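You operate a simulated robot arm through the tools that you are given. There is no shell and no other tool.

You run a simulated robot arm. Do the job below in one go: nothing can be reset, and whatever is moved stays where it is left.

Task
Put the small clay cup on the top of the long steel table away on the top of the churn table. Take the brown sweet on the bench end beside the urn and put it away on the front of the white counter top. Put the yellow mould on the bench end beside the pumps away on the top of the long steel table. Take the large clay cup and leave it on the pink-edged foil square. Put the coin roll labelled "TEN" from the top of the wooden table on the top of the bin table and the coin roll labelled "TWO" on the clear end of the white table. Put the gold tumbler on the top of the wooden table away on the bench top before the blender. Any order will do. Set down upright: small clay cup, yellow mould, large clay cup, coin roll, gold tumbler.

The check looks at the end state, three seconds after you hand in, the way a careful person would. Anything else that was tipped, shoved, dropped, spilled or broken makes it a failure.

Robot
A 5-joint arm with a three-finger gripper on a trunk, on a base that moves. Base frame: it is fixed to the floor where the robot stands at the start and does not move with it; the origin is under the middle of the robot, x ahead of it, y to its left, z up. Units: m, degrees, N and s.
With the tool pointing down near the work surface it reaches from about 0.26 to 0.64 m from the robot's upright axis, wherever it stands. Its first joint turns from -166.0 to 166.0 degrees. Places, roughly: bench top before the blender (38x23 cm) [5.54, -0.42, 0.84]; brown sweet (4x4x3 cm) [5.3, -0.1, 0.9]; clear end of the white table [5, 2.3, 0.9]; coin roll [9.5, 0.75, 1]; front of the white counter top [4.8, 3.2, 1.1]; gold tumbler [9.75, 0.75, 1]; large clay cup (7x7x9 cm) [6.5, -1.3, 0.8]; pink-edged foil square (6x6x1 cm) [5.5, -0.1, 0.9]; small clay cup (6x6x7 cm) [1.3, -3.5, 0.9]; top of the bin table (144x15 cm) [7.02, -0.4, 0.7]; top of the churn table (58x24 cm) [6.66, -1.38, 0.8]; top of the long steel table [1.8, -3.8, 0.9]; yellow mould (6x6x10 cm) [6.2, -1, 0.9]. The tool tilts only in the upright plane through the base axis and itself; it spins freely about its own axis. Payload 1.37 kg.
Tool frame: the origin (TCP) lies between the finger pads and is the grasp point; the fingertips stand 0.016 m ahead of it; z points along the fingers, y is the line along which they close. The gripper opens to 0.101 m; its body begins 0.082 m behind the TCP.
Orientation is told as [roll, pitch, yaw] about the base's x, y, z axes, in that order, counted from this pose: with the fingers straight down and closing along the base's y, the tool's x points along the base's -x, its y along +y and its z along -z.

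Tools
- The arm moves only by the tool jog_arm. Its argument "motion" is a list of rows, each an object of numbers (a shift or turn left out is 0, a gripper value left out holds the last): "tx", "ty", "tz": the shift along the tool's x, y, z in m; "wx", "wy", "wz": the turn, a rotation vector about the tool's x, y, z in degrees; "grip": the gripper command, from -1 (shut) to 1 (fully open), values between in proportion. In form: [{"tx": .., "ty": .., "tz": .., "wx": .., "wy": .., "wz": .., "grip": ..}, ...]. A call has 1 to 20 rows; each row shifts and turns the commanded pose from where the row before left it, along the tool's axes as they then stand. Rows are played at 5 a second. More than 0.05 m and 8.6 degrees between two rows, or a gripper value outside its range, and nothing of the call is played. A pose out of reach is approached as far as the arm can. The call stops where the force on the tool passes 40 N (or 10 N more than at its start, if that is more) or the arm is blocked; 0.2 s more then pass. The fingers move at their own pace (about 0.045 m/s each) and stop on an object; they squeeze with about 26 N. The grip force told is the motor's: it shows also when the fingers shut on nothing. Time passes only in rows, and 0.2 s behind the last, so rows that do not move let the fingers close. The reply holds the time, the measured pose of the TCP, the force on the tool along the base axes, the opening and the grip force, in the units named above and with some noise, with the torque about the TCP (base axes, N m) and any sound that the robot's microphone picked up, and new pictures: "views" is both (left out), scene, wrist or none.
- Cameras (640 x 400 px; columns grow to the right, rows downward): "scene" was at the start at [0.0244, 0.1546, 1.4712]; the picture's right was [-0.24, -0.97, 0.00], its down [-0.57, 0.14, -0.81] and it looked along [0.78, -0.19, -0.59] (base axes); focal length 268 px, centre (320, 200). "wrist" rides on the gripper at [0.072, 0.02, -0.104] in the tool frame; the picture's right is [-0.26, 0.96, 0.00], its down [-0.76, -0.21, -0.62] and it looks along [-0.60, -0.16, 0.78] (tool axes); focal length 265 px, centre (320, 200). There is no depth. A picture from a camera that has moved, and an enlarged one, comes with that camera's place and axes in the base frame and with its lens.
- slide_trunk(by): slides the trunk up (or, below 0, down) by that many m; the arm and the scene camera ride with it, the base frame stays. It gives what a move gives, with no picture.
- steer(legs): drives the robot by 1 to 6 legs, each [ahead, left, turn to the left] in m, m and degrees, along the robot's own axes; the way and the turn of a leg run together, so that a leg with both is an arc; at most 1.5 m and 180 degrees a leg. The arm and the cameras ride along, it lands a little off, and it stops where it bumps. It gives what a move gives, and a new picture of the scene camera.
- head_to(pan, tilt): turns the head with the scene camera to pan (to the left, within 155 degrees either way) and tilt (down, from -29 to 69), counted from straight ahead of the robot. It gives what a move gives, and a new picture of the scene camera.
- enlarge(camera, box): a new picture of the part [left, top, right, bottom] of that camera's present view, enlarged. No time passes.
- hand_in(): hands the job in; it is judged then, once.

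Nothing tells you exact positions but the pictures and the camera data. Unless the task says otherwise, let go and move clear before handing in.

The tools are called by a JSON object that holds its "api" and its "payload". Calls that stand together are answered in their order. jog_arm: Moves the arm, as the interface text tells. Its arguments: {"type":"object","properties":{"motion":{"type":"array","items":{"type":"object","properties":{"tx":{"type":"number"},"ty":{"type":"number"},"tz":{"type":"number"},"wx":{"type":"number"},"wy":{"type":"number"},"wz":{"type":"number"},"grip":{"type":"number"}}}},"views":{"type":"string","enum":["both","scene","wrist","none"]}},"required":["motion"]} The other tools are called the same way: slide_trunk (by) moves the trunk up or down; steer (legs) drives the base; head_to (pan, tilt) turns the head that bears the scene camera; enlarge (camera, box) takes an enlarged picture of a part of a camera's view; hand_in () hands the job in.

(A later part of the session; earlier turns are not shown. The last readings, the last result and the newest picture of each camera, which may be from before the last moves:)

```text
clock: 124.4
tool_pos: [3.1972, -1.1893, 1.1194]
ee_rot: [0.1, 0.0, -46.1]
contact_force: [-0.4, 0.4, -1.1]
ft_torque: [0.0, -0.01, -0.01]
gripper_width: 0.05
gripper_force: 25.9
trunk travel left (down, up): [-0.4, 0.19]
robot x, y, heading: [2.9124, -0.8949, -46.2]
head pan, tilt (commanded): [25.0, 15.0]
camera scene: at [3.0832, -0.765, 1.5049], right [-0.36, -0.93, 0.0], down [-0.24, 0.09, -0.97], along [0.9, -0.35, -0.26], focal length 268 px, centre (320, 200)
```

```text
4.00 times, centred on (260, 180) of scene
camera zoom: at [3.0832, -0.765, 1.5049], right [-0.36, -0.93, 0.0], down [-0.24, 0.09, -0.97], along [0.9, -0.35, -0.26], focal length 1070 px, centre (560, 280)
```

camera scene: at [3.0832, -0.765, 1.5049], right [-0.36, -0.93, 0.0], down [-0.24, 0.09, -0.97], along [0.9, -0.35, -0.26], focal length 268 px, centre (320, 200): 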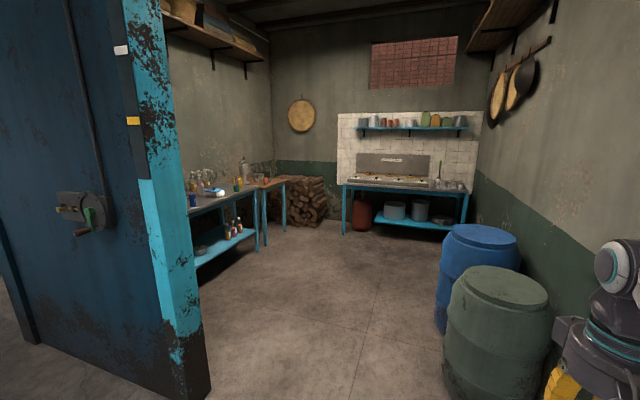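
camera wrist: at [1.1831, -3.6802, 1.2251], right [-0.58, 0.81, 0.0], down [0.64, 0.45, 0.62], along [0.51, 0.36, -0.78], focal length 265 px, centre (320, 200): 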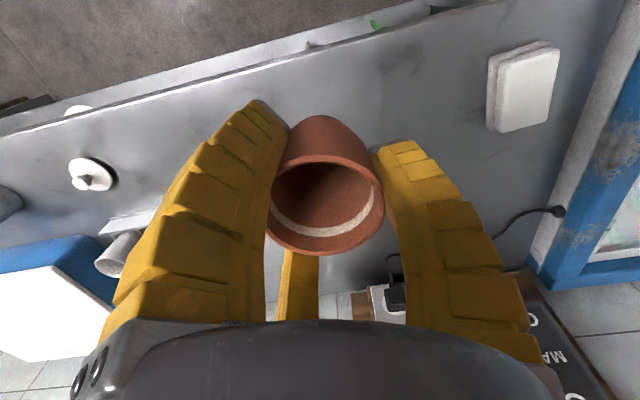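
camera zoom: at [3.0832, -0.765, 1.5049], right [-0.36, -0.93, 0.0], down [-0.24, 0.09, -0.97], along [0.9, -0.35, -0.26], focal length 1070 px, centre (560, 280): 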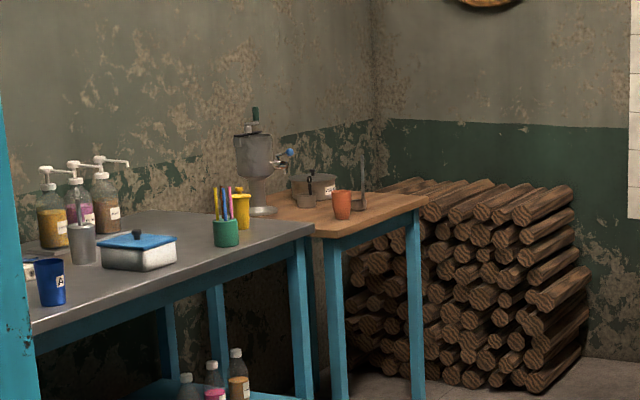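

I can see the bench along the left wall with the yellow mould beside the pumps, and the churn table (wooden top) beyond with the large clay cup on it. I drive in through the middle of the opening.

{"api": "steer", "payload": {"legs": [[0.66, 0.365, 0], [0.66, 0.365, 0]]}}

{"api": "head_to", "payload": {"pan": 50, "tilt": 20}}

```text
clock: 132.1
tool_pos: [4.6317, -1.6195, 1.1213]
ee_rot: [-0.1, 0.0, -45.6]
contact_force: [-0.4, -0.5, -1.2]
ft_torque: [0.0, 0.03, 0.01]
gripper_width: 0.0496
gripper_force: 26.2
trunk travel left (down, up): [-0.4, 0.19]
robot x, y, heading: [4.341, -1.3299, -45.6]
head pan, tilt (commanded): [25.0, 15.0]
camera scene: at [4.512, -1.1972, 1.5049], right [-0.35, -0.94, 0.0], down [-0.24, 0.09, -0.97], along [0.9, -0.34, -0.26], focal length 268 px, centre (320, 200)
```

scene: 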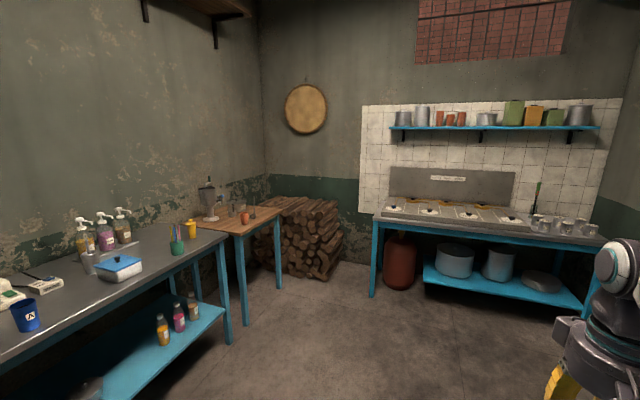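

```text
clock: 133.0
tool_pos: [4.6297, -1.6196, 1.1195]
ee_rot: [0.0, -0.1, -45.6]
contact_force: [0.5, 0.4, -1.5]
ft_torque: [0.01, 0.0, -0.01]
gripper_width: 0.05
gripper_force: 25.6
trunk travel left (down, up): [-0.4, 0.19]
robot x, y, heading: [4.3386, -1.3294, -45.8]
head pan, tilt (commanded): [50.0, 20.0]
camera scene: at [4.5171, -1.1572, 1.4968], right [0.08, -1.0, 0.0], down [-0.34, -0.03, -0.94], along [0.94, 0.07, -0.34], focal length 268 px, centre (320, 200)
```

scene: 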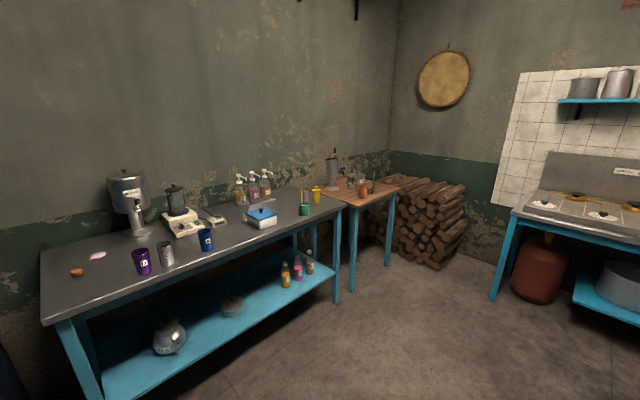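

{"api": "enlarge", "payload": {"camera": "scene", "box": [220, 120, 460, 300]}}

{"api": "enlarge", "payload": {"camera": "scene", "box": [30, 140, 270, 320]}}

```text
2.22 times, centred on (340, 210) of scene
camera zoom: at [4.5171, -1.1572, 1.4968], right [0.08, -1.0, 0.0], down [-0.34, -0.03, -0.94], along [0.94, 0.07, -0.34], focal length 594 px, centre (276, 178)
```

zoom: 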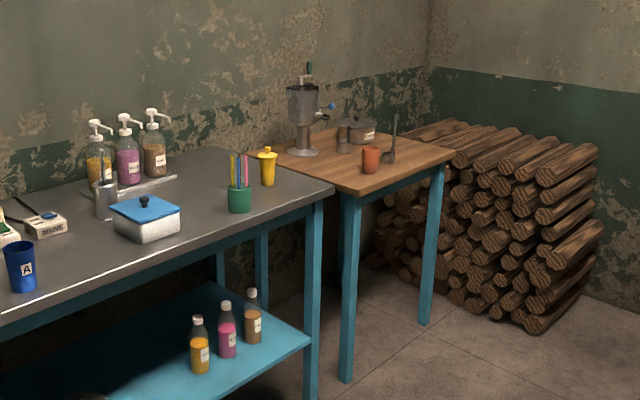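

```text
2.22 times, centred on (150, 230) of scene
camera zoom: at [4.5171, -1.1572, 1.4968], right [0.08, -1.0, 0.0], down [-0.34, -0.03, -0.94], along [0.94, 0.07, -0.34], focal length 594 px, centre (698, 133)
```

zoom: 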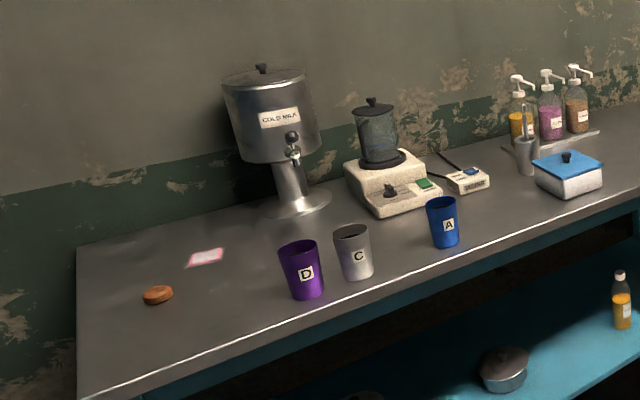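

The bench layout is clear: sweet and foil at the urn end, tumblers before the blender, yellow mould at the pump end, large clay cup on the churn table. I go stand in front of the churn table.

{"api": "steer", "payload": {"legs": [[0.648, 0.457, 0], [0.648, 0.457, 0], [0, 0, 93.7], [0.08, -0.43, 0]]}}

{"api": "head_to", "payload": {"pan": -15, "tilt": 40}}

```text
clock: 147.3
tool_pos: [6.5341, -1.5689, 1.1199]
ee_rot: [0.1, 0.0, 46.4]
contact_force: [0.6, -0.2, -1.3]
ft_torque: [0.02, -0.03, 0.01]
gripper_width: 0.05
gripper_force: 25.9
trunk travel left (down, up): [-0.4, 0.19]
robot x, y, heading: [6.2546, -1.8663, 46.5]
head pan, tilt (commanded): [50.0, 20.0]
camera scene: at [6.0764, -1.6974, 1.4968], right [0.99, 0.11, 0.0], down [0.04, -0.34, -0.94], along [-0.11, 0.93, -0.34], focal length 268 px, centre (320, 200)
```

scene: 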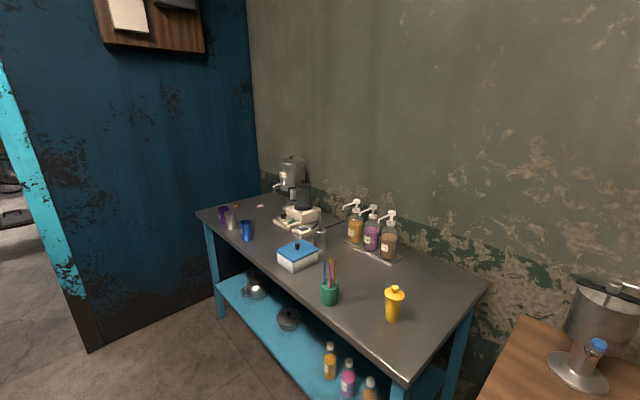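

```text
clock: 148.6
tool_pos: [6.5346, -1.5688, 1.1199]
ee_rot: [0.0, 0.0, 46.4]
contact_force: [0.4, -0.5, -0.8]
ft_torque: [0.01, -0.01, 0.0]
gripper_width: 0.0497
gripper_force: 25.9
trunk travel left (down, up): [-0.4, 0.19]
robot x, y, heading: [6.2548, -1.8685, 46.2]
head pan, tilt (commanded): [-15.0, 40.0]
camera scene: at [6.1591, -1.7453, 1.4654], right [0.52, -0.85, 0.0], down [-0.55, -0.34, -0.77], along [0.65, 0.4, -0.64], focal length 268 px, centre (320, 200)
```

scene: 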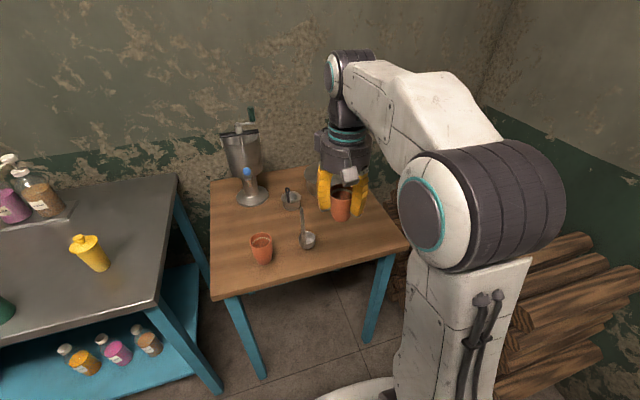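

I move 10 cm closer and look at the ladle and the free right side of the churn table.

{"api": "steer", "payload": {"legs": [[0.1, 0, 0]]}}

{"api": "enlarge", "payload": {"camera": "scene", "box": [180, 90, 440, 330]}}

```text
clock: 149.8
tool_pos: [6.6036, -1.4959, 1.1202]
ee_rot: [-0.1, 0.0, 46.5]
contact_force: [-0.6, 0.2, -1.7]
ft_torque: [-0.01, 0.03, 0.01]
gripper_width: 0.0496
gripper_force: 26.1
trunk travel left (down, up): [-0.4, 0.19]
robot x, y, heading: [6.3245, -1.7992, 46.2]
head pan, tilt (commanded): [-15.0, 40.0]
camera scene: at [6.2282, -1.6728, 1.4653], right [0.52, -0.85, 0.0], down [-0.55, -0.34, -0.77], along [0.65, 0.4, -0.64], focal length 268 px, centre (320, 200)
```

scene: 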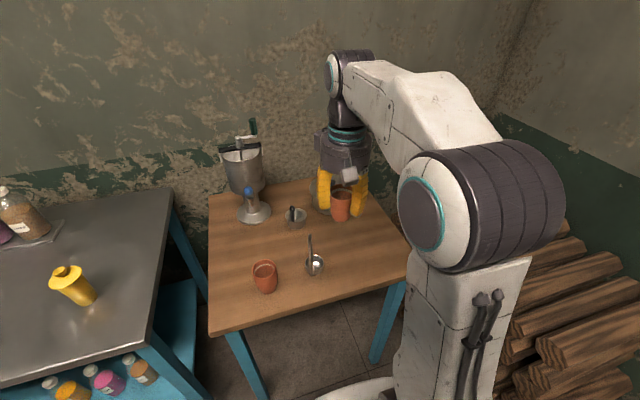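

```text
1.67 times, centred on (310, 210) of scene
camera zoom: at [6.2282, -1.6728, 1.4653], right [0.52, -0.85, 0.0], down [-0.55, -0.34, -0.77], along [0.65, 0.4, -0.64], focal length 446 px, centre (337, 183)
```

zoom: 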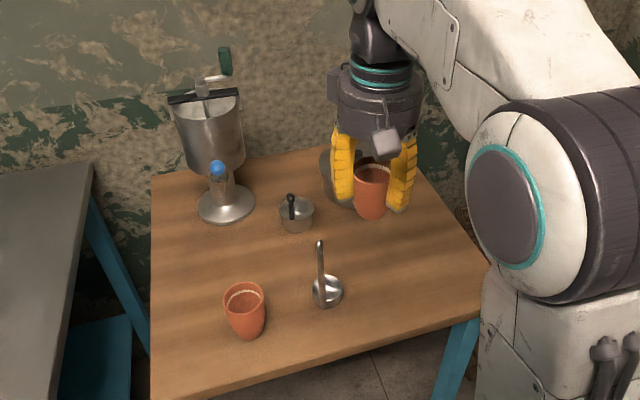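

The target for the small cup is the clear right part of the churn table, about (6.754, -1.533). I move over and descend most of the way.

{"api": "jog_arm", "payload": {"motion": [{"tx": -0.0192, "ty": -0.0335}, {"tx": -0.0192, "ty": -0.0335}, {"tx": -0.0192, "ty": -0.0335}, {"tx": -0.0192, "ty": -0.0335}, {"tz": 0.03}, {"tz": 0.03}, {"tz": 0.03}, {"tz": 0.03}, {"tz": 0.03}, {"tz": 0.03}, {"tz": 0.02}], "views": "both"}}

```text
clock: 152.2
tool_pos: [6.7509, -1.5343, 0.9183]
ee_rot: [-0.1, 0.1, 46.3]
contact_force: [0.2, 0.3, -0.8]
ft_torque: [-0.02, -0.01, -0.01]
gripper_width: 0.0498
gripper_force: 26.2
trunk travel left (down, up): [-0.4, 0.19]
robot x, y, heading: [6.3204, -1.7977, 46.3]
head pan, tilt (commanded): [-15.0, 40.0]
camera scene: at [6.2277, -1.6734, 1.4654], right [0.52, -0.85, 0.0], down [-0.55, -0.33, -0.77], along [0.65, 0.4, -0.64], focal length 268 px, centre (320, 200)
camera wrist: at [6.6868, -1.5728, 1.0236], right [-0.52, 0.86, 0.0], down [0.67, 0.4, 0.62], along [0.53, 0.32, -0.78], focal length 265 px, centre (320, 200)
```

scene: 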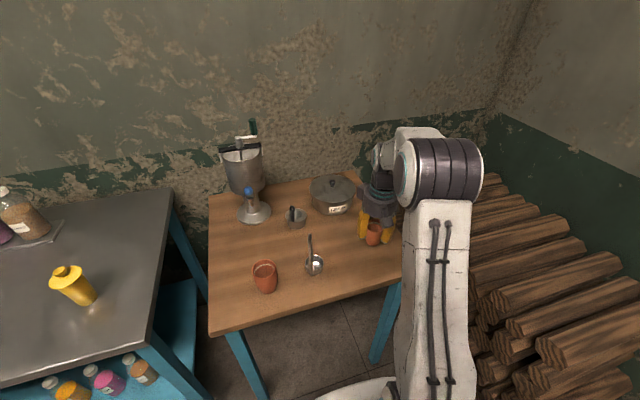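
wrist: 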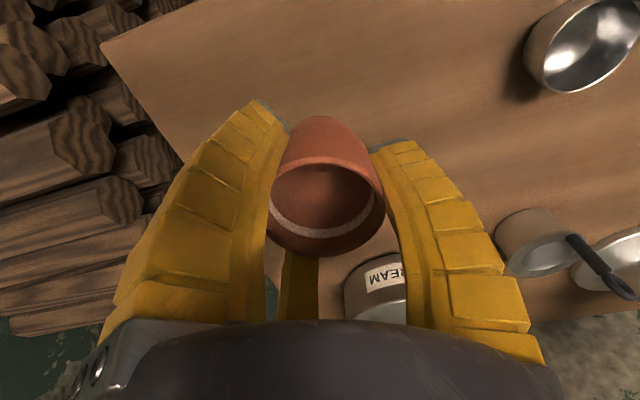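

{"api": "jog_arm", "payload": {"motion": [{"tz": 0.02}, {"tz": 0.015}, {"tz": 0.005}, {}], "views": "scene"}}

{"api": "enlarge", "payload": {"camera": "scene", "box": [320, 180, 440, 300]}}

```text
clock: 153.2
tool_pos: [6.751, -1.5339, 0.8797]
ee_rot: [0.1, 0.0, 46.4]
contact_force: [0.0, -0.1, -1.0]
ft_torque: [0.0, -0.01, 0.02]
gripper_width: 0.05
gripper_force: 25.7
trunk travel left (down, up): [-0.4, 0.19]
robot x, y, heading: [6.325, -1.7977, 46.3]
head pan, tilt (commanded): [-15.0, 40.0]
camera scene: at [6.2275, -1.6735, 1.4654], right [0.52, -0.85, 0.0], down [-0.55, -0.33, -0.77], along [0.65, 0.4, -0.64], focal length 268 px, centre (320, 200)
```

scene: 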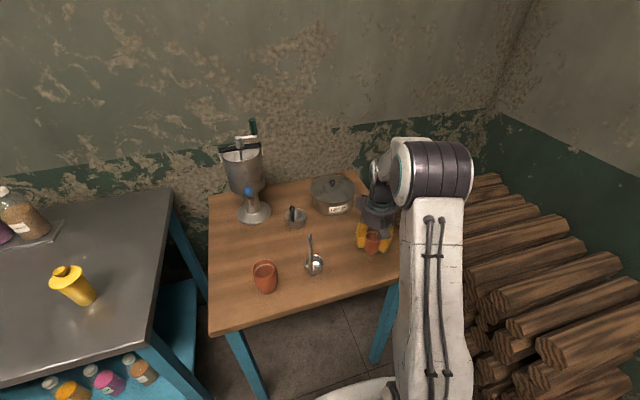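

```text
3.33 times, centred on (380, 240) of scene
camera zoom: at [6.2275, -1.6735, 1.4654], right [0.52, -0.85, 0.0], down [-0.55, -0.33, -0.77], along [0.65, 0.4, -0.64], focal length 892 px, centre (120, 67)
```

zoom: 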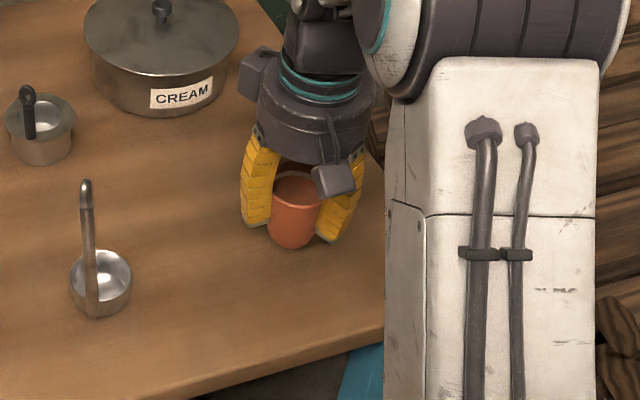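

{"api": "jog_arm", "payload": {"motion": [{"tz": 0.004}, {"tz": 0.004}, {}], "views": "none"}}

{"api": "jog_arm", "payload": {"motion": [{"tz": 0.003}, {}], "views": "none"}}

{"api": "jog_arm", "payload": {"motion": [{"tz": 0.003}, {}], "views": "none"}}

```text
clock: 154.0
tool_pos: [6.7523, -1.535, 0.8733]
ee_rot: [0.0, 0.1, 46.4]
contact_force: [-0.9, 0.4, -0.9]
ft_torque: [0.01, -0.01, -0.04]
gripper_width: 0.0498
gripper_force: 25.7
trunk travel left (down, up): [-0.4, 0.19]
robot x, y, heading: [6.3207, -1.7973, 46.2]
head pan, tilt (commanded): [-15.0, 40.0]
```

```text
clock: 154.6
tool_pos: [6.7529, -1.533, 0.8692]
ee_rot: [-0.1, 0.0, 46.4]
contact_force: [0.7, 0.2, -1.4]
ft_torque: [0.01, 0.01, 0.02]
gripper_width: 0.0496
gripper_force: 26.1
trunk travel left (down, up): [-0.4, 0.19]
robot x, y, heading: [6.3256, -1.7937, 46.5]
head pan, tilt (commanded): [-15.0, 40.0]
```

```text
clock: 155.2
tool_pos: [6.7515, -1.5333, 0.867]
ee_rot: [0.0, 0.1, 46.5]
contact_force: [0.5, -0.5, -0.5]
ft_torque: [-0.01, -0.01, 0.04]
gripper_width: 0.05
gripper_force: 25.6
trunk travel left (down, up): [-0.4, 0.19]
robot x, y, heading: [6.32, -1.7964, 46.2]
head pan, tilt (commanded): [-15.0, 40.0]
```

{"api": "jog_arm", "payload": {"motion": [{"tz": 0.003}, {"tz": 0.002}, {}], "views": "none"}}

{"api": "enlarge", "payload": {"camera": "scene", "box": [320, 180, 440, 300]}}

```text
clock: 156.0
tool_pos: [6.7537, -1.5324, 0.8621]
ee_rot: [0.1, -0.1, 46.4]
contact_force: [1.0, 0.9, -0.8]
ft_torque: [-0.01, 0.0, 0.01]
gripper_width: 0.0499
gripper_force: 25.8
trunk travel left (down, up): [-0.4, 0.19]
robot x, y, heading: [6.3219, -1.7976, 46.5]
head pan, tilt (commanded): [-15.0, 40.0]
```

```text
3.33 times, centred on (380, 240) of scene
camera zoom: at [6.2275, -1.6735, 1.4654], right [0.52, -0.85, 0.0], down [-0.55, -0.33, -0.77], along [0.65, 0.4, -0.64], focal length 892 px, centre (120, 67)
```

zoom: 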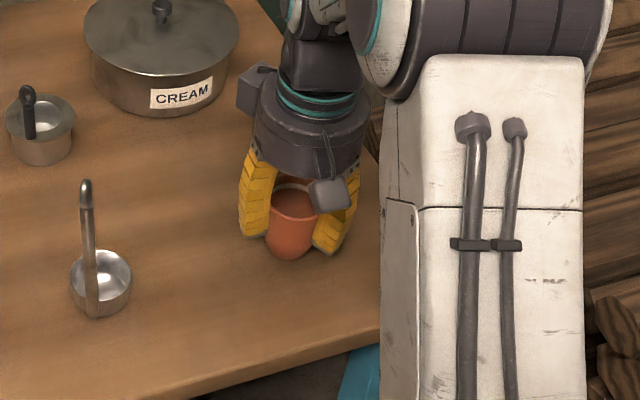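

{"api": "jog_arm", "payload": {"motion": [{"tz": 0.003}, {"tz": 0.002}, {}], "views": "none"}}

{"api": "jog_arm", "payload": {"motion": [{"tz": 0.003}, {}], "views": "none"}}

{"api": "jog_arm", "payload": {"motion": [{"tz": 0.003}, {}], "views": "none"}}

```text
clock: 156.8
tool_pos: [6.7528, -1.535, 0.8564]
ee_rot: [-0.1, -0.1, 46.4]
contact_force: [-0.5, -0.1, -1.0]
ft_torque: [0.02, 0.01, 0.0]
gripper_width: 0.0498
gripper_force: 25.9
trunk travel left (down, up): [-0.4, 0.19]
robot x, y, heading: [6.3232, -1.7984, 46.5]
head pan, tilt (commanded): [-15.0, 40.0]
```

```text
clock: 157.4
tool_pos: [6.7526, -1.5323, 0.8536]
ee_rot: [0.0, 0.0, 46.4]
contact_force: [-0.8, -0.3, -1.3]
ft_torque: [-0.02, -0.01, -0.02]
gripper_width: 0.05
gripper_force: 26.0
trunk travel left (down, up): [-0.4, 0.19]
robot x, y, heading: [6.3256, -1.7961, 46.3]
head pan, tilt (commanded): [-15.0, 40.0]
```

```text
clock: 158.0
tool_pos: [6.7531, -1.5343, 0.85]
ee_rot: [0.0, 0.0, 46.4]
contact_force: [0.2, 0.0, -1.3]
ft_torque: [0.0, 0.03, -0.02]
gripper_width: 0.0498
gripper_force: 26.1
trunk travel left (down, up): [-0.4, 0.19]
robot x, y, heading: [6.3244, -1.7941, 46.5]
head pan, tilt (commanded): [-15.0, 40.0]
```

{"api": "jog_arm", "payload": {"motion": [{"tz": 0.003}, {}], "views": "none"}}

{"api": "jog_arm", "payload": {"motion": [{"tz": 0.003}, {}], "views": "none"}}

{"api": "enlarge", "payload": {"camera": "scene", "box": [320, 180, 440, 300]}}

```text
clock: 158.6
tool_pos: [6.7528, -1.5336, 0.8477]
ee_rot: [0.0, 0.0, 46.4]
contact_force: [0.2, 0.0, -1.0]
ft_torque: [0.01, 0.03, 0.0]
gripper_width: 0.0496
gripper_force: 26.3
trunk travel left (down, up): [-0.4, 0.19]
robot x, y, heading: [6.3265, -1.795, 46.5]
head pan, tilt (commanded): [-15.0, 40.0]
```

```text
clock: 159.2
tool_pos: [6.7526, -1.5332, 0.8461]
ee_rot: [-0.1, -0.3, 46.4]
contact_force: [-0.6, 2.2, 12.5]
ft_torque: [-0.02, 0.18, 0.01]
gripper_width: 0.0498
gripper_force: 25.7
trunk travel left (down, up): [-0.4, 0.19]
robot x, y, heading: [6.3257, -1.7935, 46.3]
head pan, tilt (commanded): [-15.0, 40.0]
```

```text
3.33 times, centred on (380, 240) of scene
camera zoom: at [6.2264, -1.6739, 1.4655], right [0.52, -0.85, 0.0], down [-0.55, -0.33, -0.77], along [0.65, 0.4, -0.64], focal length 892 px, centre (120, 67)
```

zoom: 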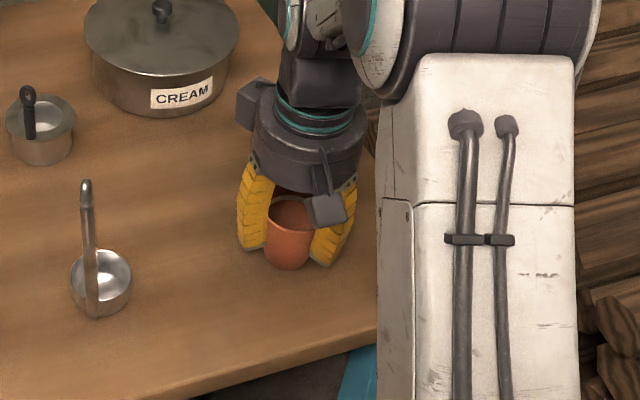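

Contact felt at TCP z ≈ 0.846, so the churn table top is at about 0.80. I ease off, open and rise.

{"api": "jog_arm", "payload": {"motion": [{"tz": -0.0015}, {"grip": 0.2}, {"grip": 0.5}, {"grip": 0.8}, {"grip": 0.8}, {"tz": -0.02}, {"tz": -0.03}, {"tz": -0.03}, {"tz": -0.03}], "views": "both"}}

{"api": "enlarge", "payload": {"camera": "scene", "box": [200, 150, 440, 330]}}

```text
clock: 161.2
tool_pos: [6.751, -1.5325, 0.9541]
ee_rot: [-0.1, -0.2, 46.4]
contact_force: [-0.9, 0.3, 0.3]
ft_torque: [-0.01, 0.02, 0.01]
gripper_width: 0.092
gripper_force: 0.9
trunk travel left (down, up): [-0.4, 0.19]
robot x, y, heading: [6.3217, -1.7956, 46.3]
head pan, tilt (commanded): [-15.0, 40.0]
camera scene: at [6.2273, -1.6736, 1.4653], right [0.52, -0.85, 0.0], down [-0.55, -0.33, -0.77], along [0.65, 0.4, -0.64], focal length 268 px, centre (320, 200)
camera wrist: at [6.6878, -1.5717, 1.0583], right [-0.52, 0.86, 0.0], down [0.67, 0.4, 0.62], along [0.53, 0.32, -0.78], focal length 265 px, centre (320, 200)
```

scene: 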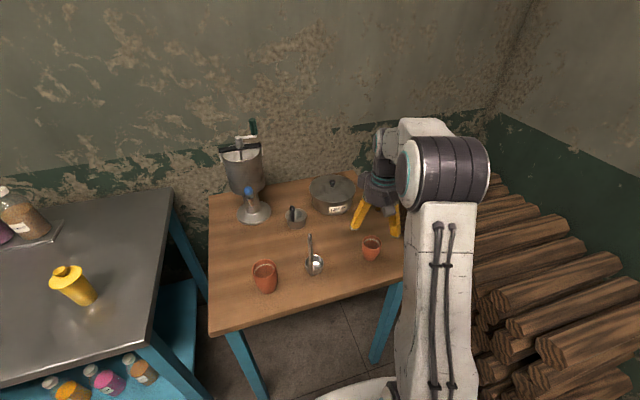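
wrist: 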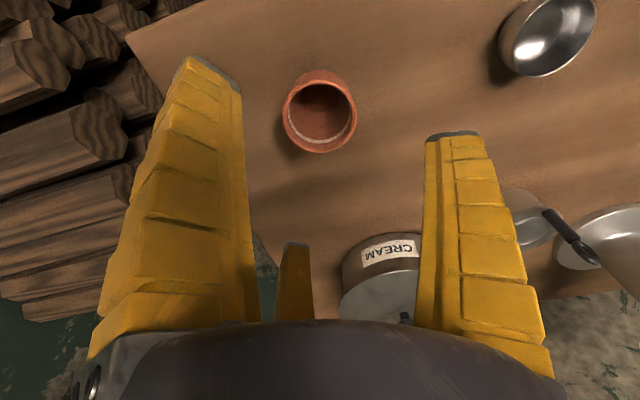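

```text
2.22 times, centred on (320, 240) of scene
camera zoom: at [6.2273, -1.6736, 1.4653], right [0.52, -0.85, 0.0], down [-0.55, -0.33, -0.77], along [0.65, 0.4, -0.64], focal length 594 px, centre (320, 111)
```

zoom: 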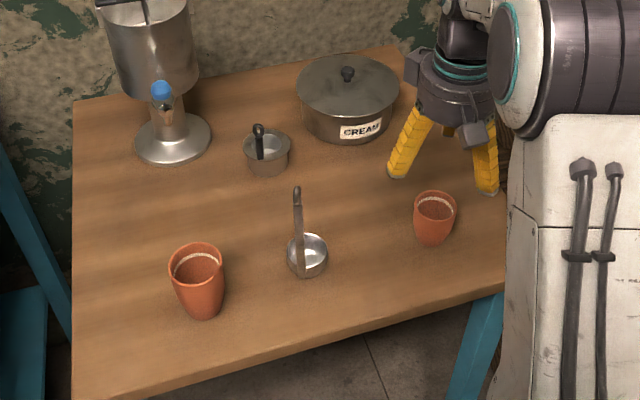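

The small cup stands upright. The large clay cup is at (6.50, -1.335) on a top at z 0.80; I rise, move above it and check.

{"api": "jog_arm", "payload": {"motion": [{"tz": -0.04, "grip": 1}, {"tz": -0.04}, {"tz": -0.036}, {"tx": 0.0038, "ty": 0.0398}, {"tx": 0.0038, "ty": 0.0398}, {"tx": 0.0038, "ty": 0.0398}, {"tx": 0.0038, "ty": 0.0398}, {"tx": 0.0038, "ty": 0.0398}, {"tx": 0.0038, "ty": 0.0398}, {"tx": 0.0038, "ty": 0.0398}, {"tx": 0.0038, "ty": 0.0398}, {"tz": 0.04}, {"tz": 0.03}], "views": "both"}}

```text
clock: 164.0
tool_pos: [6.5016, -1.3378, 1.0022]
ee_rot: [0.0, 0.0, 46.4]
contact_force: [0.2, -0.7, 0.3]
ft_torque: [0.0, 0.0, -0.02]
gripper_width: 0.1009
gripper_force: 0.1
trunk travel left (down, up): [-0.4, 0.19]
robot x, y, heading: [6.3216, -1.7949, 46.5]
head pan, tilt (commanded): [-15.0, 40.0]
camera scene: at [6.2276, -1.6735, 1.4654], right [0.52, -0.85, 0.0], down [-0.55, -0.33, -0.77], along [0.65, 0.4, -0.64], focal length 268 px, centre (320, 200)
camera wrist: at [6.4377, -1.376, 1.1063], right [-0.52, 0.86, 0.0], down [0.67, 0.4, 0.62], along [0.53, 0.32, -0.78], focal length 265 px, centre (320, 200)
```

scene: 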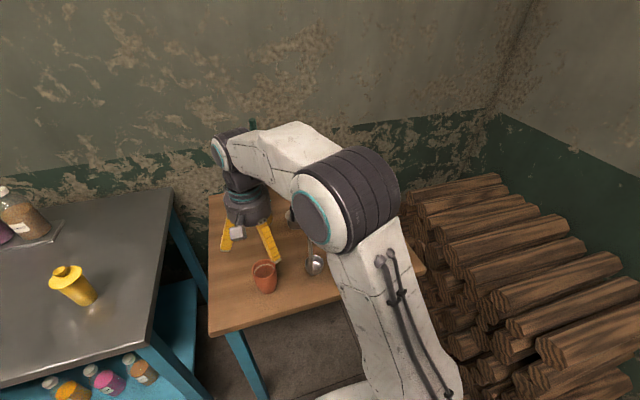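
wrist: 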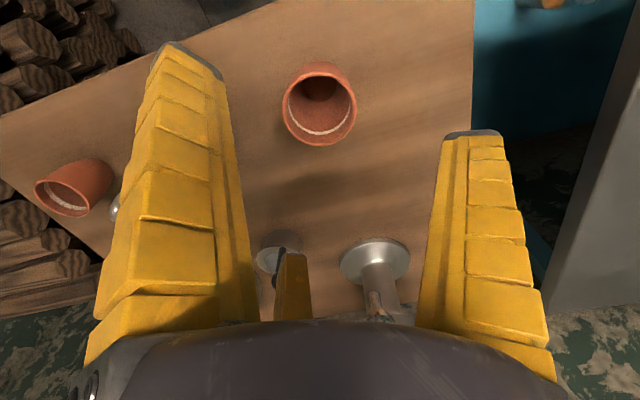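

Aligned over the large cup. I descend and grasp.

{"api": "jog_arm", "payload": {"motion": [{"tz": 0.03}, {"tz": 0.03}, {"tz": 0.03}, {"tz": 0.03}, {"tz": 0.025}, {"grip": -1}, {"grip": -1}, {"grip": -1}, {"grip": -1}, {"grip": -1}], "views": "both"}}

```text
clock: 166.2
tool_pos: [6.4999, -1.3344, 0.8576]
ee_rot: [0.0, 0.0, 46.4]
contact_force: [0.7, 0.0, -0.3]
ft_torque: [0.03, 0.01, 0.02]
gripper_width: 0.0567
gripper_force: 26.0
trunk travel left (down, up): [-0.4, 0.19]
robot x, y, heading: [6.3231, -1.7973, 46.7]
head pan, tilt (commanded): [-15.0, 40.0]
camera scene: at [6.2274, -1.6735, 1.4653], right [0.52, -0.85, 0.0], down [-0.55, -0.33, -0.77], along [0.65, 0.4, -0.64], focal length 268 px, centre (320, 200)
camera wrist: at [6.4371, -1.3724, 0.9619], right [-0.52, 0.86, 0.0], down [0.67, 0.4, 0.62], along [0.53, 0.32, -0.78], focal length 265 px, centre (320, 200)
```

scene: 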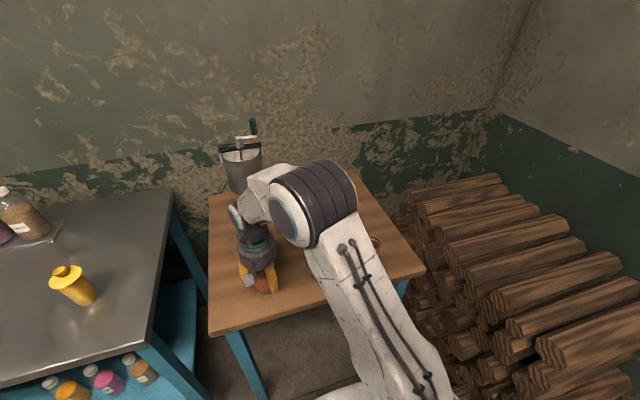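
wrist: 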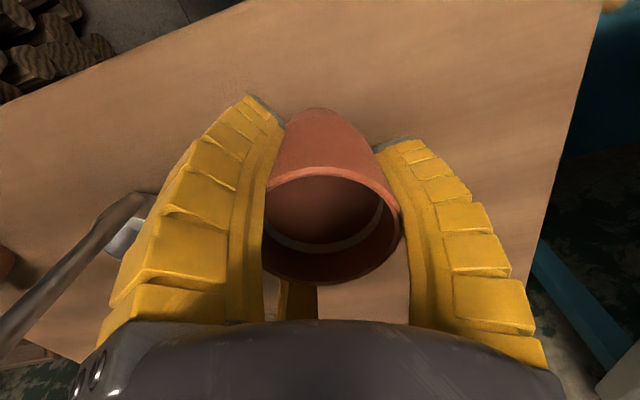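

The large cup is held. I lift straight up and draw back.

{"api": "jog_arm", "payload": {"motion": [{"tz": -0.01}, {"tz": -0.02}, {"tz": -0.03}, {"tz": -0.03}, {"tz": -0.03}, {"tz": -0.03}, {"tz": -0.03}, {"tz": -0.03}, {"tz": -0.03}, {"tz": -0.03}, {"tx": 0.02, "ty": -0.025}, {"tx": 0.02, "ty": -0.025}, {"tx": 0.02, "ty": -0.025}], "views": "both"}}

```text
clock: 169.0
tool_pos: [6.5159, -1.4295, 1.1294]
ee_rot: [-0.1, -0.1, 46.5]
contact_force: [0.2, -0.6, -1.2]
ft_torque: [0.02, -0.01, -0.01]
gripper_width: 0.0564
gripper_force: 25.6
trunk travel left (down, up): [-0.4, 0.19]
robot x, y, heading: [6.3262, -1.7952, 46.2]
head pan, tilt (commanded): [-15.0, 40.0]
camera scene: at [6.2273, -1.6738, 1.4654], right [0.52, -0.85, 0.0], down [-0.55, -0.33, -0.77], along [0.65, 0.4, -0.64], focal length 268 px, centre (320, 200)
camera wrist: at [6.4534, -1.4682, 1.2337], right [-0.52, 0.86, 0.0], down [0.67, 0.4, 0.62], along [0.53, 0.32, -0.78], focal length 265 px, centre (320, 200)
```

scene: 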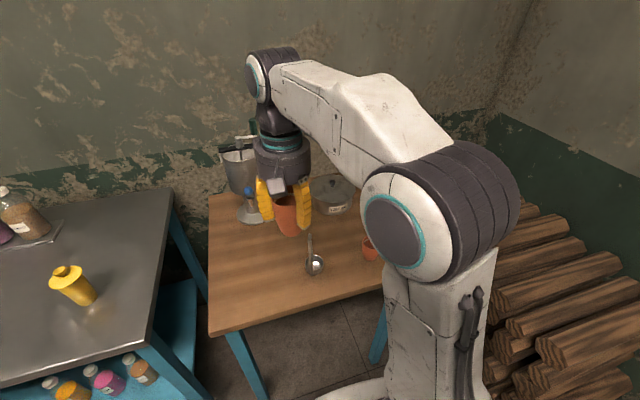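
wrist: 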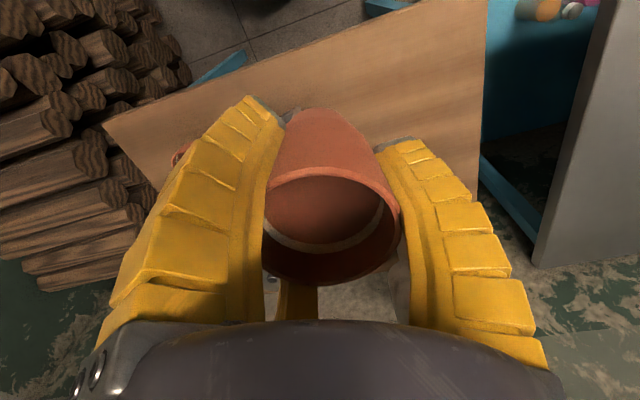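

Next is the foil square at the urn end, about (5.49, -0.075), deep on the bench. I slide left along the bench, staying back from it, and look.

{"api": "steer", "payload": {"legs": [[-0.03, 0.4, 0], [-0.25, 0.68, 0], [0, 0.66, 0]]}}

{"api": "head_to", "payload": {"pan": 0, "tilt": 35}}

```text
clock: 178.4
tool_pos: [5.0516, -0.4045, 1.1289]
ee_rot: [-0.1, 0.0, 46.0]
contact_force: [-0.1, 1.0, -1.7]
ft_torque: [0.06, -0.02, -0.03]
gripper_width: 0.056
gripper_force: 25.6
trunk travel left (down, up): [-0.4, 0.19]
robot x, y, heading: [4.8564, -0.7706, 46.2]
head pan, tilt (commanded): [-15.0, 40.0]
camera scene: at [4.761, -0.6472, 1.4653], right [0.52, -0.86, 0.0], down [-0.55, -0.33, -0.77], along [0.66, 0.39, -0.64], focal length 268 px, centre (320, 200)
```

scene: 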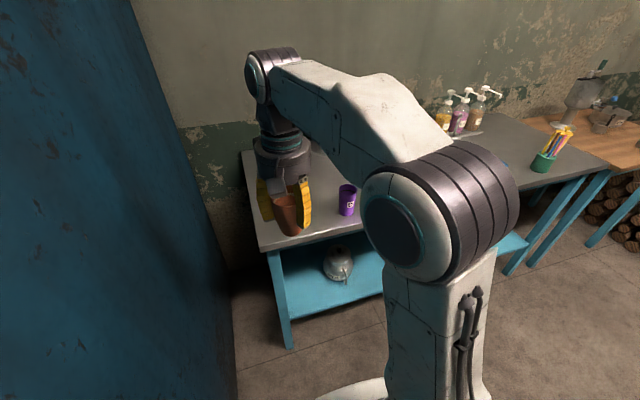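

```text
clock: 179.2
tool_pos: [5.0516, -0.4053, 1.1287]
ee_rot: [0.0, 0.1, 45.9]
contact_force: [-0.5, 0.4, -1.0]
ft_torque: [0.0, 0.01, 0.04]
gripper_width: 0.0562
gripper_force: 25.9
trunk travel left (down, up): [-0.4, 0.19]
robot x, y, heading: [4.8549, -0.7703, 45.9]
head pan, tilt (commanded): [0.0, 35.0]
camera scene: at [4.7496, -0.6279, 1.4729], right [0.72, -0.7, 0.0], down [-0.4, -0.41, -0.82], along [0.57, 0.59, -0.57], focal length 268 px, centre (320, 200)
```

scene: 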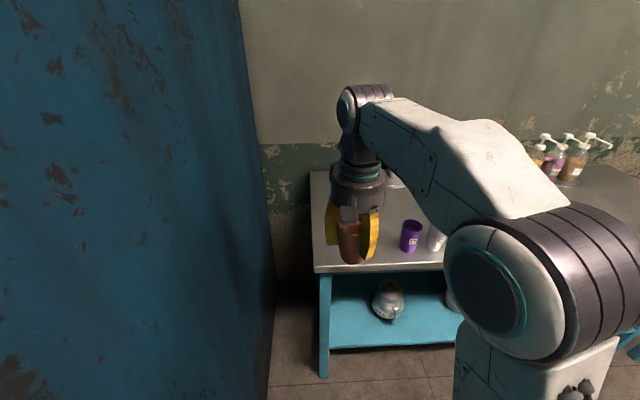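

The wall is about 0.4 m to my left; I move 0.28 m toward the bench and look for the foil.

{"api": "steer", "payload": {"legs": [[0.27, 0.0, 0]]}}

{"api": "head_to", "payload": {"pan": 15, "tilt": 45}}

{"api": "enlarge", "payload": {"camera": "scene", "box": [240, 80, 520, 280]}}

```text
clock: 181.1
tool_pos: [5.2435, -0.2096, 1.1282]
ee_rot: [0.0, 0.1, 45.8]
contact_force: [1.0, -0.3, -1.1]
ft_torque: [-0.05, 0.0, -0.01]
gripper_width: 0.0563
gripper_force: 25.6
trunk travel left (down, up): [-0.4, 0.19]
robot x, y, heading: [5.0483, -0.5729, 45.9]
head pan, tilt (commanded): [0.0, 35.0]
camera scene: at [4.9403, -0.4311, 1.4729], right [0.72, -0.7, 0.0], down [-0.4, -0.41, -0.82], along [0.57, 0.59, -0.57], focal length 268 px, centre (320, 200)
```

scene: 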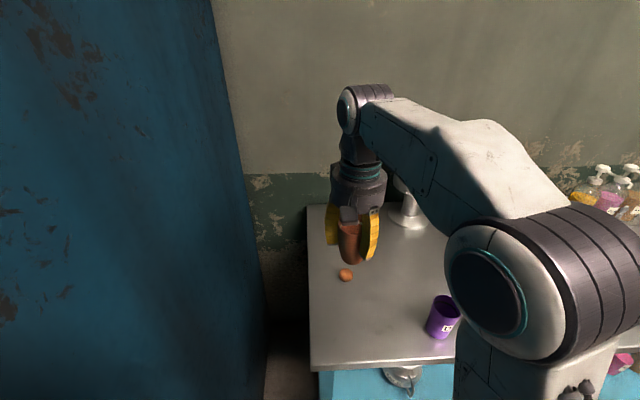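

```text
clock: 181.8
tool_pos: [5.2432, -0.2103, 1.1282]
ee_rot: [0.0, 0.0, 45.9]
contact_force: [-0.1, 0.1, -0.6]
ft_torque: [-0.03, 0.01, 0.0]
gripper_width: 0.0563
gripper_force: 26.1
trunk travel left (down, up): [-0.4, 0.19]
robot x, y, heading: [5.047, -0.5708, 45.9]
head pan, tilt (commanded): [15.0, 45.0]
camera scene: at [4.9183, -0.4237, 1.4581], right [0.87, -0.49, 0.0], down [-0.35, -0.62, -0.71], along [0.35, 0.62, -0.71], focal length 268 px, centre (320, 200)
```

scene: 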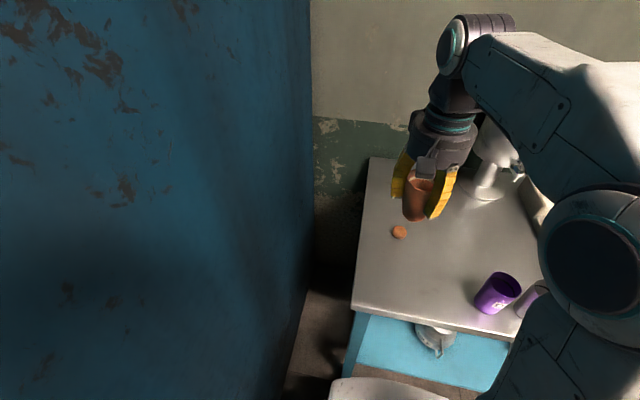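

```text
2.00 times, centred on (380, 180) of scene
camera zoom: at [4.9183, -0.4237, 1.4581], right [0.87, -0.49, 0.0], down [-0.35, -0.62, -0.71], along [0.35, 0.62, -0.71], focal length 535 px, centre (200, 240)
```

zoom: 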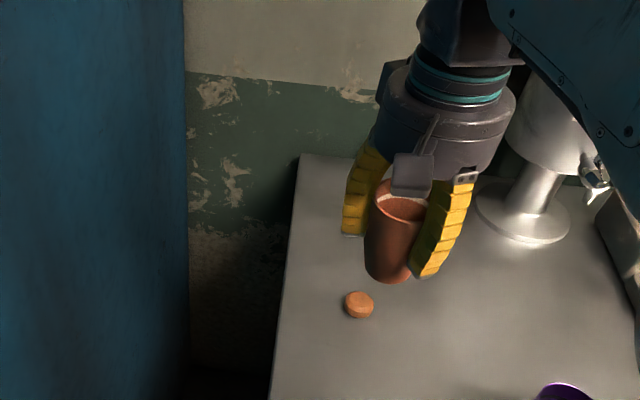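

The foil is hidden behind the held cup; I swing the cup to the right at this height to see it.

{"api": "jog_arm", "payload": {"motion": [{"ty": -0.03}, {"ty": -0.03}, {"ty": -0.03}, {"ty": -0.03}], "views": "scene"}}

{"api": "enlarge", "payload": {"camera": "scene", "box": [300, 100, 500, 280]}}

```text
clock: 182.8
tool_pos: [5.332, -0.2926, 1.1283]
ee_rot: [0.0, 0.0, 45.8]
contact_force: [-0.4, 0.2, -1.3]
ft_torque: [0.0, -0.04, 0.03]
gripper_width: 0.0561
gripper_force: 26.5
trunk travel left (down, up): [-0.4, 0.19]
robot x, y, heading: [5.0471, -0.5783, 45.9]
head pan, tilt (commanded): [15.0, 45.0]
camera scene: at [4.9184, -0.424, 1.4581], right [0.87, -0.49, 0.0], down [-0.35, -0.62, -0.71], along [0.35, 0.62, -0.71], focal length 268 px, centre (320, 200)
```

scene: 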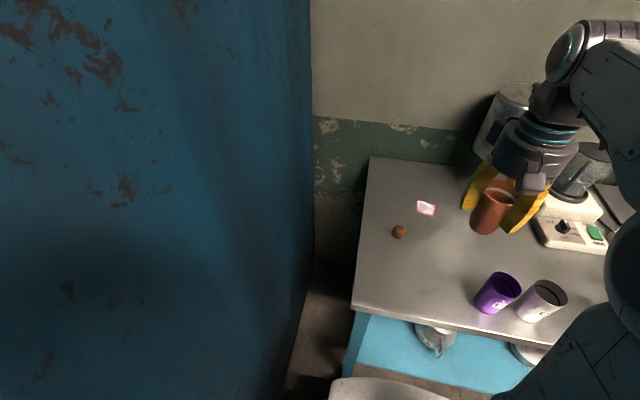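

```text
2.22 times, centred on (400, 190) of scene
camera zoom: at [4.9184, -0.424, 1.4581], right [0.87, -0.49, 0.0], down [-0.35, -0.62, -0.71], along [0.35, 0.62, -0.71], focal length 594 px, centre (142, 222)
```

zoom: 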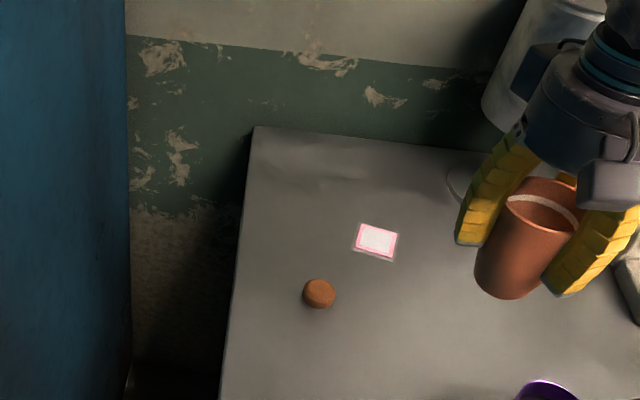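

{"api": "head_to", "payload": {"pan": 0, "tilt": 69}}

{"api": "head_to", "payload": {"pan": 60, "tilt": 69}}

```text
clock: 183.7
tool_pos: [5.331, -0.2927, 1.1282]
ee_rot: [-0.1, 0.0, 45.8]
contact_force: [-0.2, 0.2, -1.1]
ft_torque: [0.0, 0.01, 0.03]
gripper_width: 0.0563
gripper_force: 26.1
trunk travel left (down, up): [-0.4, 0.19]
robot x, y, heading: [5.0471, -0.576, 45.8]
head pan, tilt (commanded): [0.0, 68.8]
camera scene: at [4.9176, -0.4546, 1.4293], right [0.72, -0.7, 0.0], down [-0.65, -0.67, -0.36], along [0.25, 0.26, -0.93], focal length 268 px, centre (320, 200)
```

scene: 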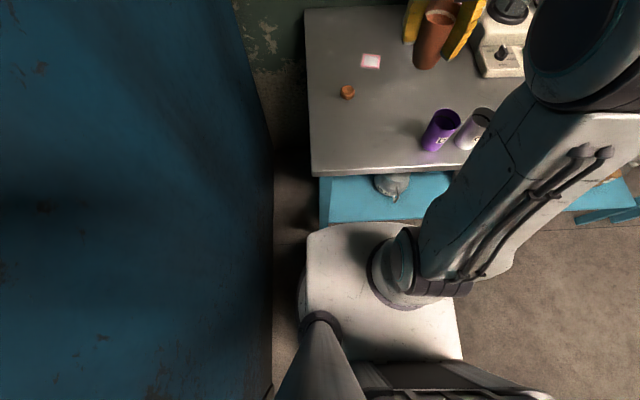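

```text
clock: 185.0
tool_pos: [5.3318, -0.2925, 1.1284]
ee_rot: [0.1, 0.0, 45.8]
contact_force: [-0.1, 0.1, -0.5]
ft_torque: [-0.01, 0.04, 0.02]
gripper_width: 0.0563
gripper_force: 26.4
trunk travel left (down, up): [-0.4, 0.19]
robot x, y, heading: [5.0473, -0.5777, 45.7]
head pan, tilt (commanded): [60.0, 68.8]
camera scene: at [4.8634, -0.4409, 1.4292], right [0.96, 0.27, 0.0], down [0.25, -0.9, -0.36], along [-0.1, 0.35, -0.93], focal length 268 px, centre (320, 200)
```

scene: 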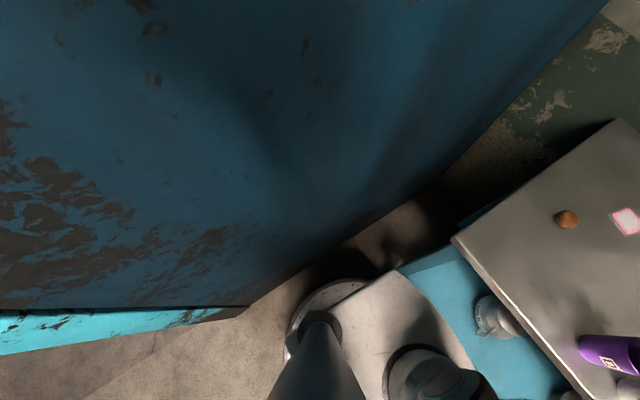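

The foil centre is near (5.485, -0.087), 0.655 m from my axis; the base disc (r ≈ 0.29) still has a few cm to the bench shelf. I creep 3 cm closer and then extend the cup over the foil at height.

{"api": "steer", "payload": {"legs": [[0.03, 0.0, 0]]}}

{"api": "head_to", "payload": {"pan": 10, "tilt": 50}}

{"api": "enlarge", "payload": {"camera": "scene", "box": [280, 60, 560, 260]}}

```text
clock: 185.9
tool_pos: [5.3529, -0.2723, 1.1291]
ee_rot: [0.0, 0.0, 45.7]
contact_force: [-0.4, 0.9, -0.9]
ft_torque: [-0.03, 0.01, -0.02]
gripper_width: 0.056
gripper_force: 26.3
trunk travel left (down, up): [-0.4, 0.19]
robot x, y, heading: [5.0688, -0.5523, 45.7]
head pan, tilt (commanded): [60.0, 68.8]
camera scene: at [4.8847, -0.419, 1.4292], right [0.96, 0.27, 0.0], down [0.25, -0.9, -0.36], along [-0.1, 0.35, -0.93], focal length 268 px, centre (320, 200)
```

scene: 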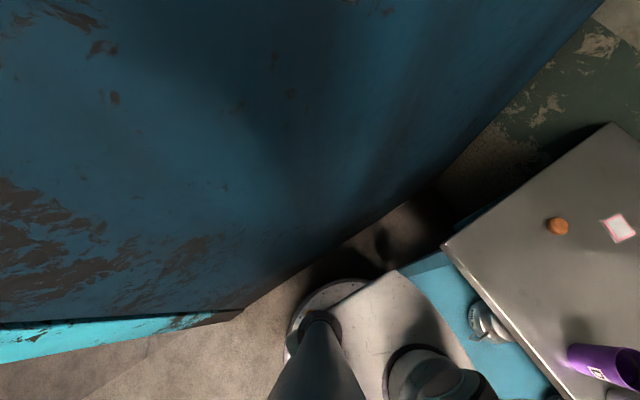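

```text
clock: 187.0
tool_pos: [5.3521, -0.2723, 1.1288]
ee_rot: [0.1, 0.1, 45.7]
contact_force: [0.5, -1.4, -0.1]
ft_torque: [-0.02, 0.0, 0.03]
gripper_width: 0.0564
gripper_force: 26.0
trunk travel left (down, up): [-0.4, 0.19]
robot x, y, heading: [5.0686, -0.5533, 45.9]
head pan, tilt (commanded): [10.0, 50.0]
camera scene: at [4.9425, -0.4098, 1.4512], right [0.83, -0.56, 0.0], down [-0.43, -0.63, -0.64], along [0.36, 0.53, -0.77], focal length 268 px, centre (320, 200)
```

scene: 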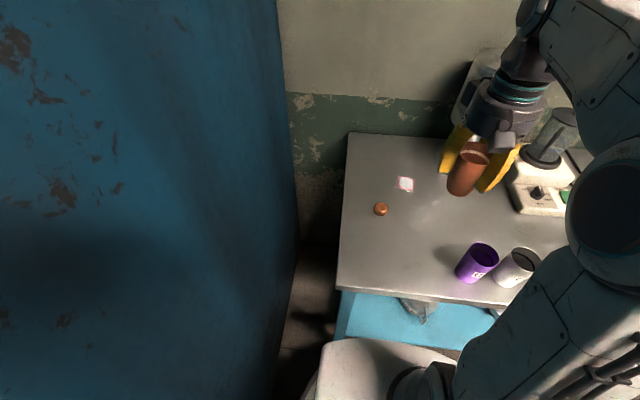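

```text
2.00 times, centred on (420, 160) of scene
camera zoom: at [4.9425, -0.4098, 1.4512], right [0.83, -0.56, 0.0], down [-0.43, -0.63, -0.64], along [0.36, 0.53, -0.77], focal length 535 px, centre (120, 280)
```

zoom: 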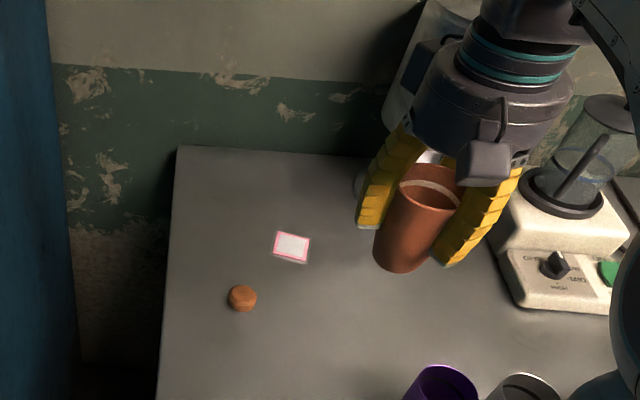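

{"api": "jog_arm", "payload": {"motion": [{"tx": -0.0376, "ty": 0.0057}, {"tx": -0.0376, "ty": 0.0057}, {"tx": -0.0376, "ty": 0.0057}, {"tx": -0.0376, "ty": 0.0057}, {"tx": -0.0376, "ty": 0.0057}, {"tx": -0.0373, "ty": 0.0057}, {}], "views": "both"}}

```text
clock: 188.6
tool_pos: [5.4441, -0.1324, 1.1003]
ee_rot: [0.1, 0.1, 45.8]
contact_force: [0.4, 0.0, -0.5]
ft_torque: [0.0, -0.01, -0.03]
gripper_width: 0.0563
gripper_force: 26.1
out of reach, approached as far as the arm can: row 4, 5, 6
trunk travel left (down, up): [-0.4, 0.19]
robot x, y, heading: [5.0642, -0.5525, 45.6]
head pan, tilt (commanded): [10.0, 50.0]
camera scene: at [4.9427, -0.4096, 1.4512], right [0.83, -0.56, 0.0], down [-0.43, -0.63, -0.64], along [0.36, 0.53, -0.77], focal length 268 px, centre (320, 200)
camera wrist: at [5.38, -0.1702, 1.2046], right [-0.51, 0.86, 0.0], down [0.68, 0.4, 0.62], along [0.54, 0.31, -0.78], focal length 265 px, centre (320, 200)
```

scene: 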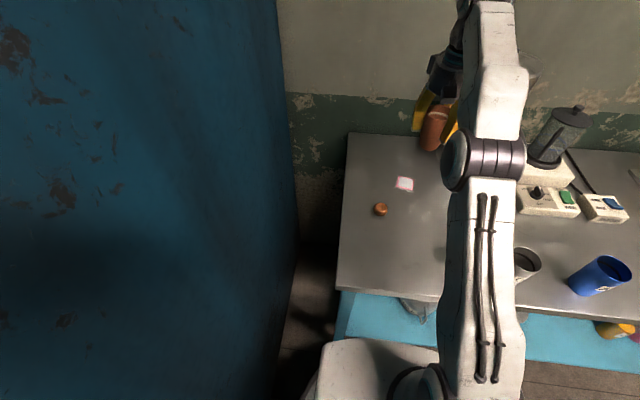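
wrist: 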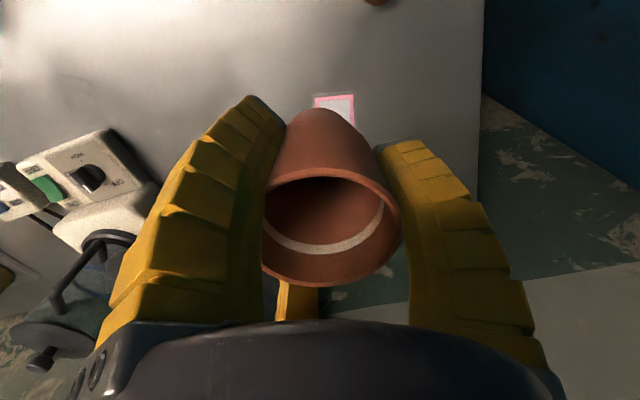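

At this height the arm falls short (reach about 0.565 m at z 1.10). Raising the trunk should bring the shoulder to a better height, so I slide it up.

{"api": "slide_trunk", "payload": {"by": 0.19}}

```text
clock: 190.7
tool_pos: [5.444, -0.1321, 1.2904]
ee_rot: [-0.1, 0.0, 45.6]
contact_force: [-0.2, 0.7, -1.5]
ft_torque: [0.01, -0.01, 0.0]
gripper_width: 0.056
gripper_force: 26.3
trunk travel left (down, up): [-0.59, 0.0]
robot x, y, heading: [5.0637, -0.5522, 45.8]
head pan, tilt (commanded): [10.0, 50.0]
```

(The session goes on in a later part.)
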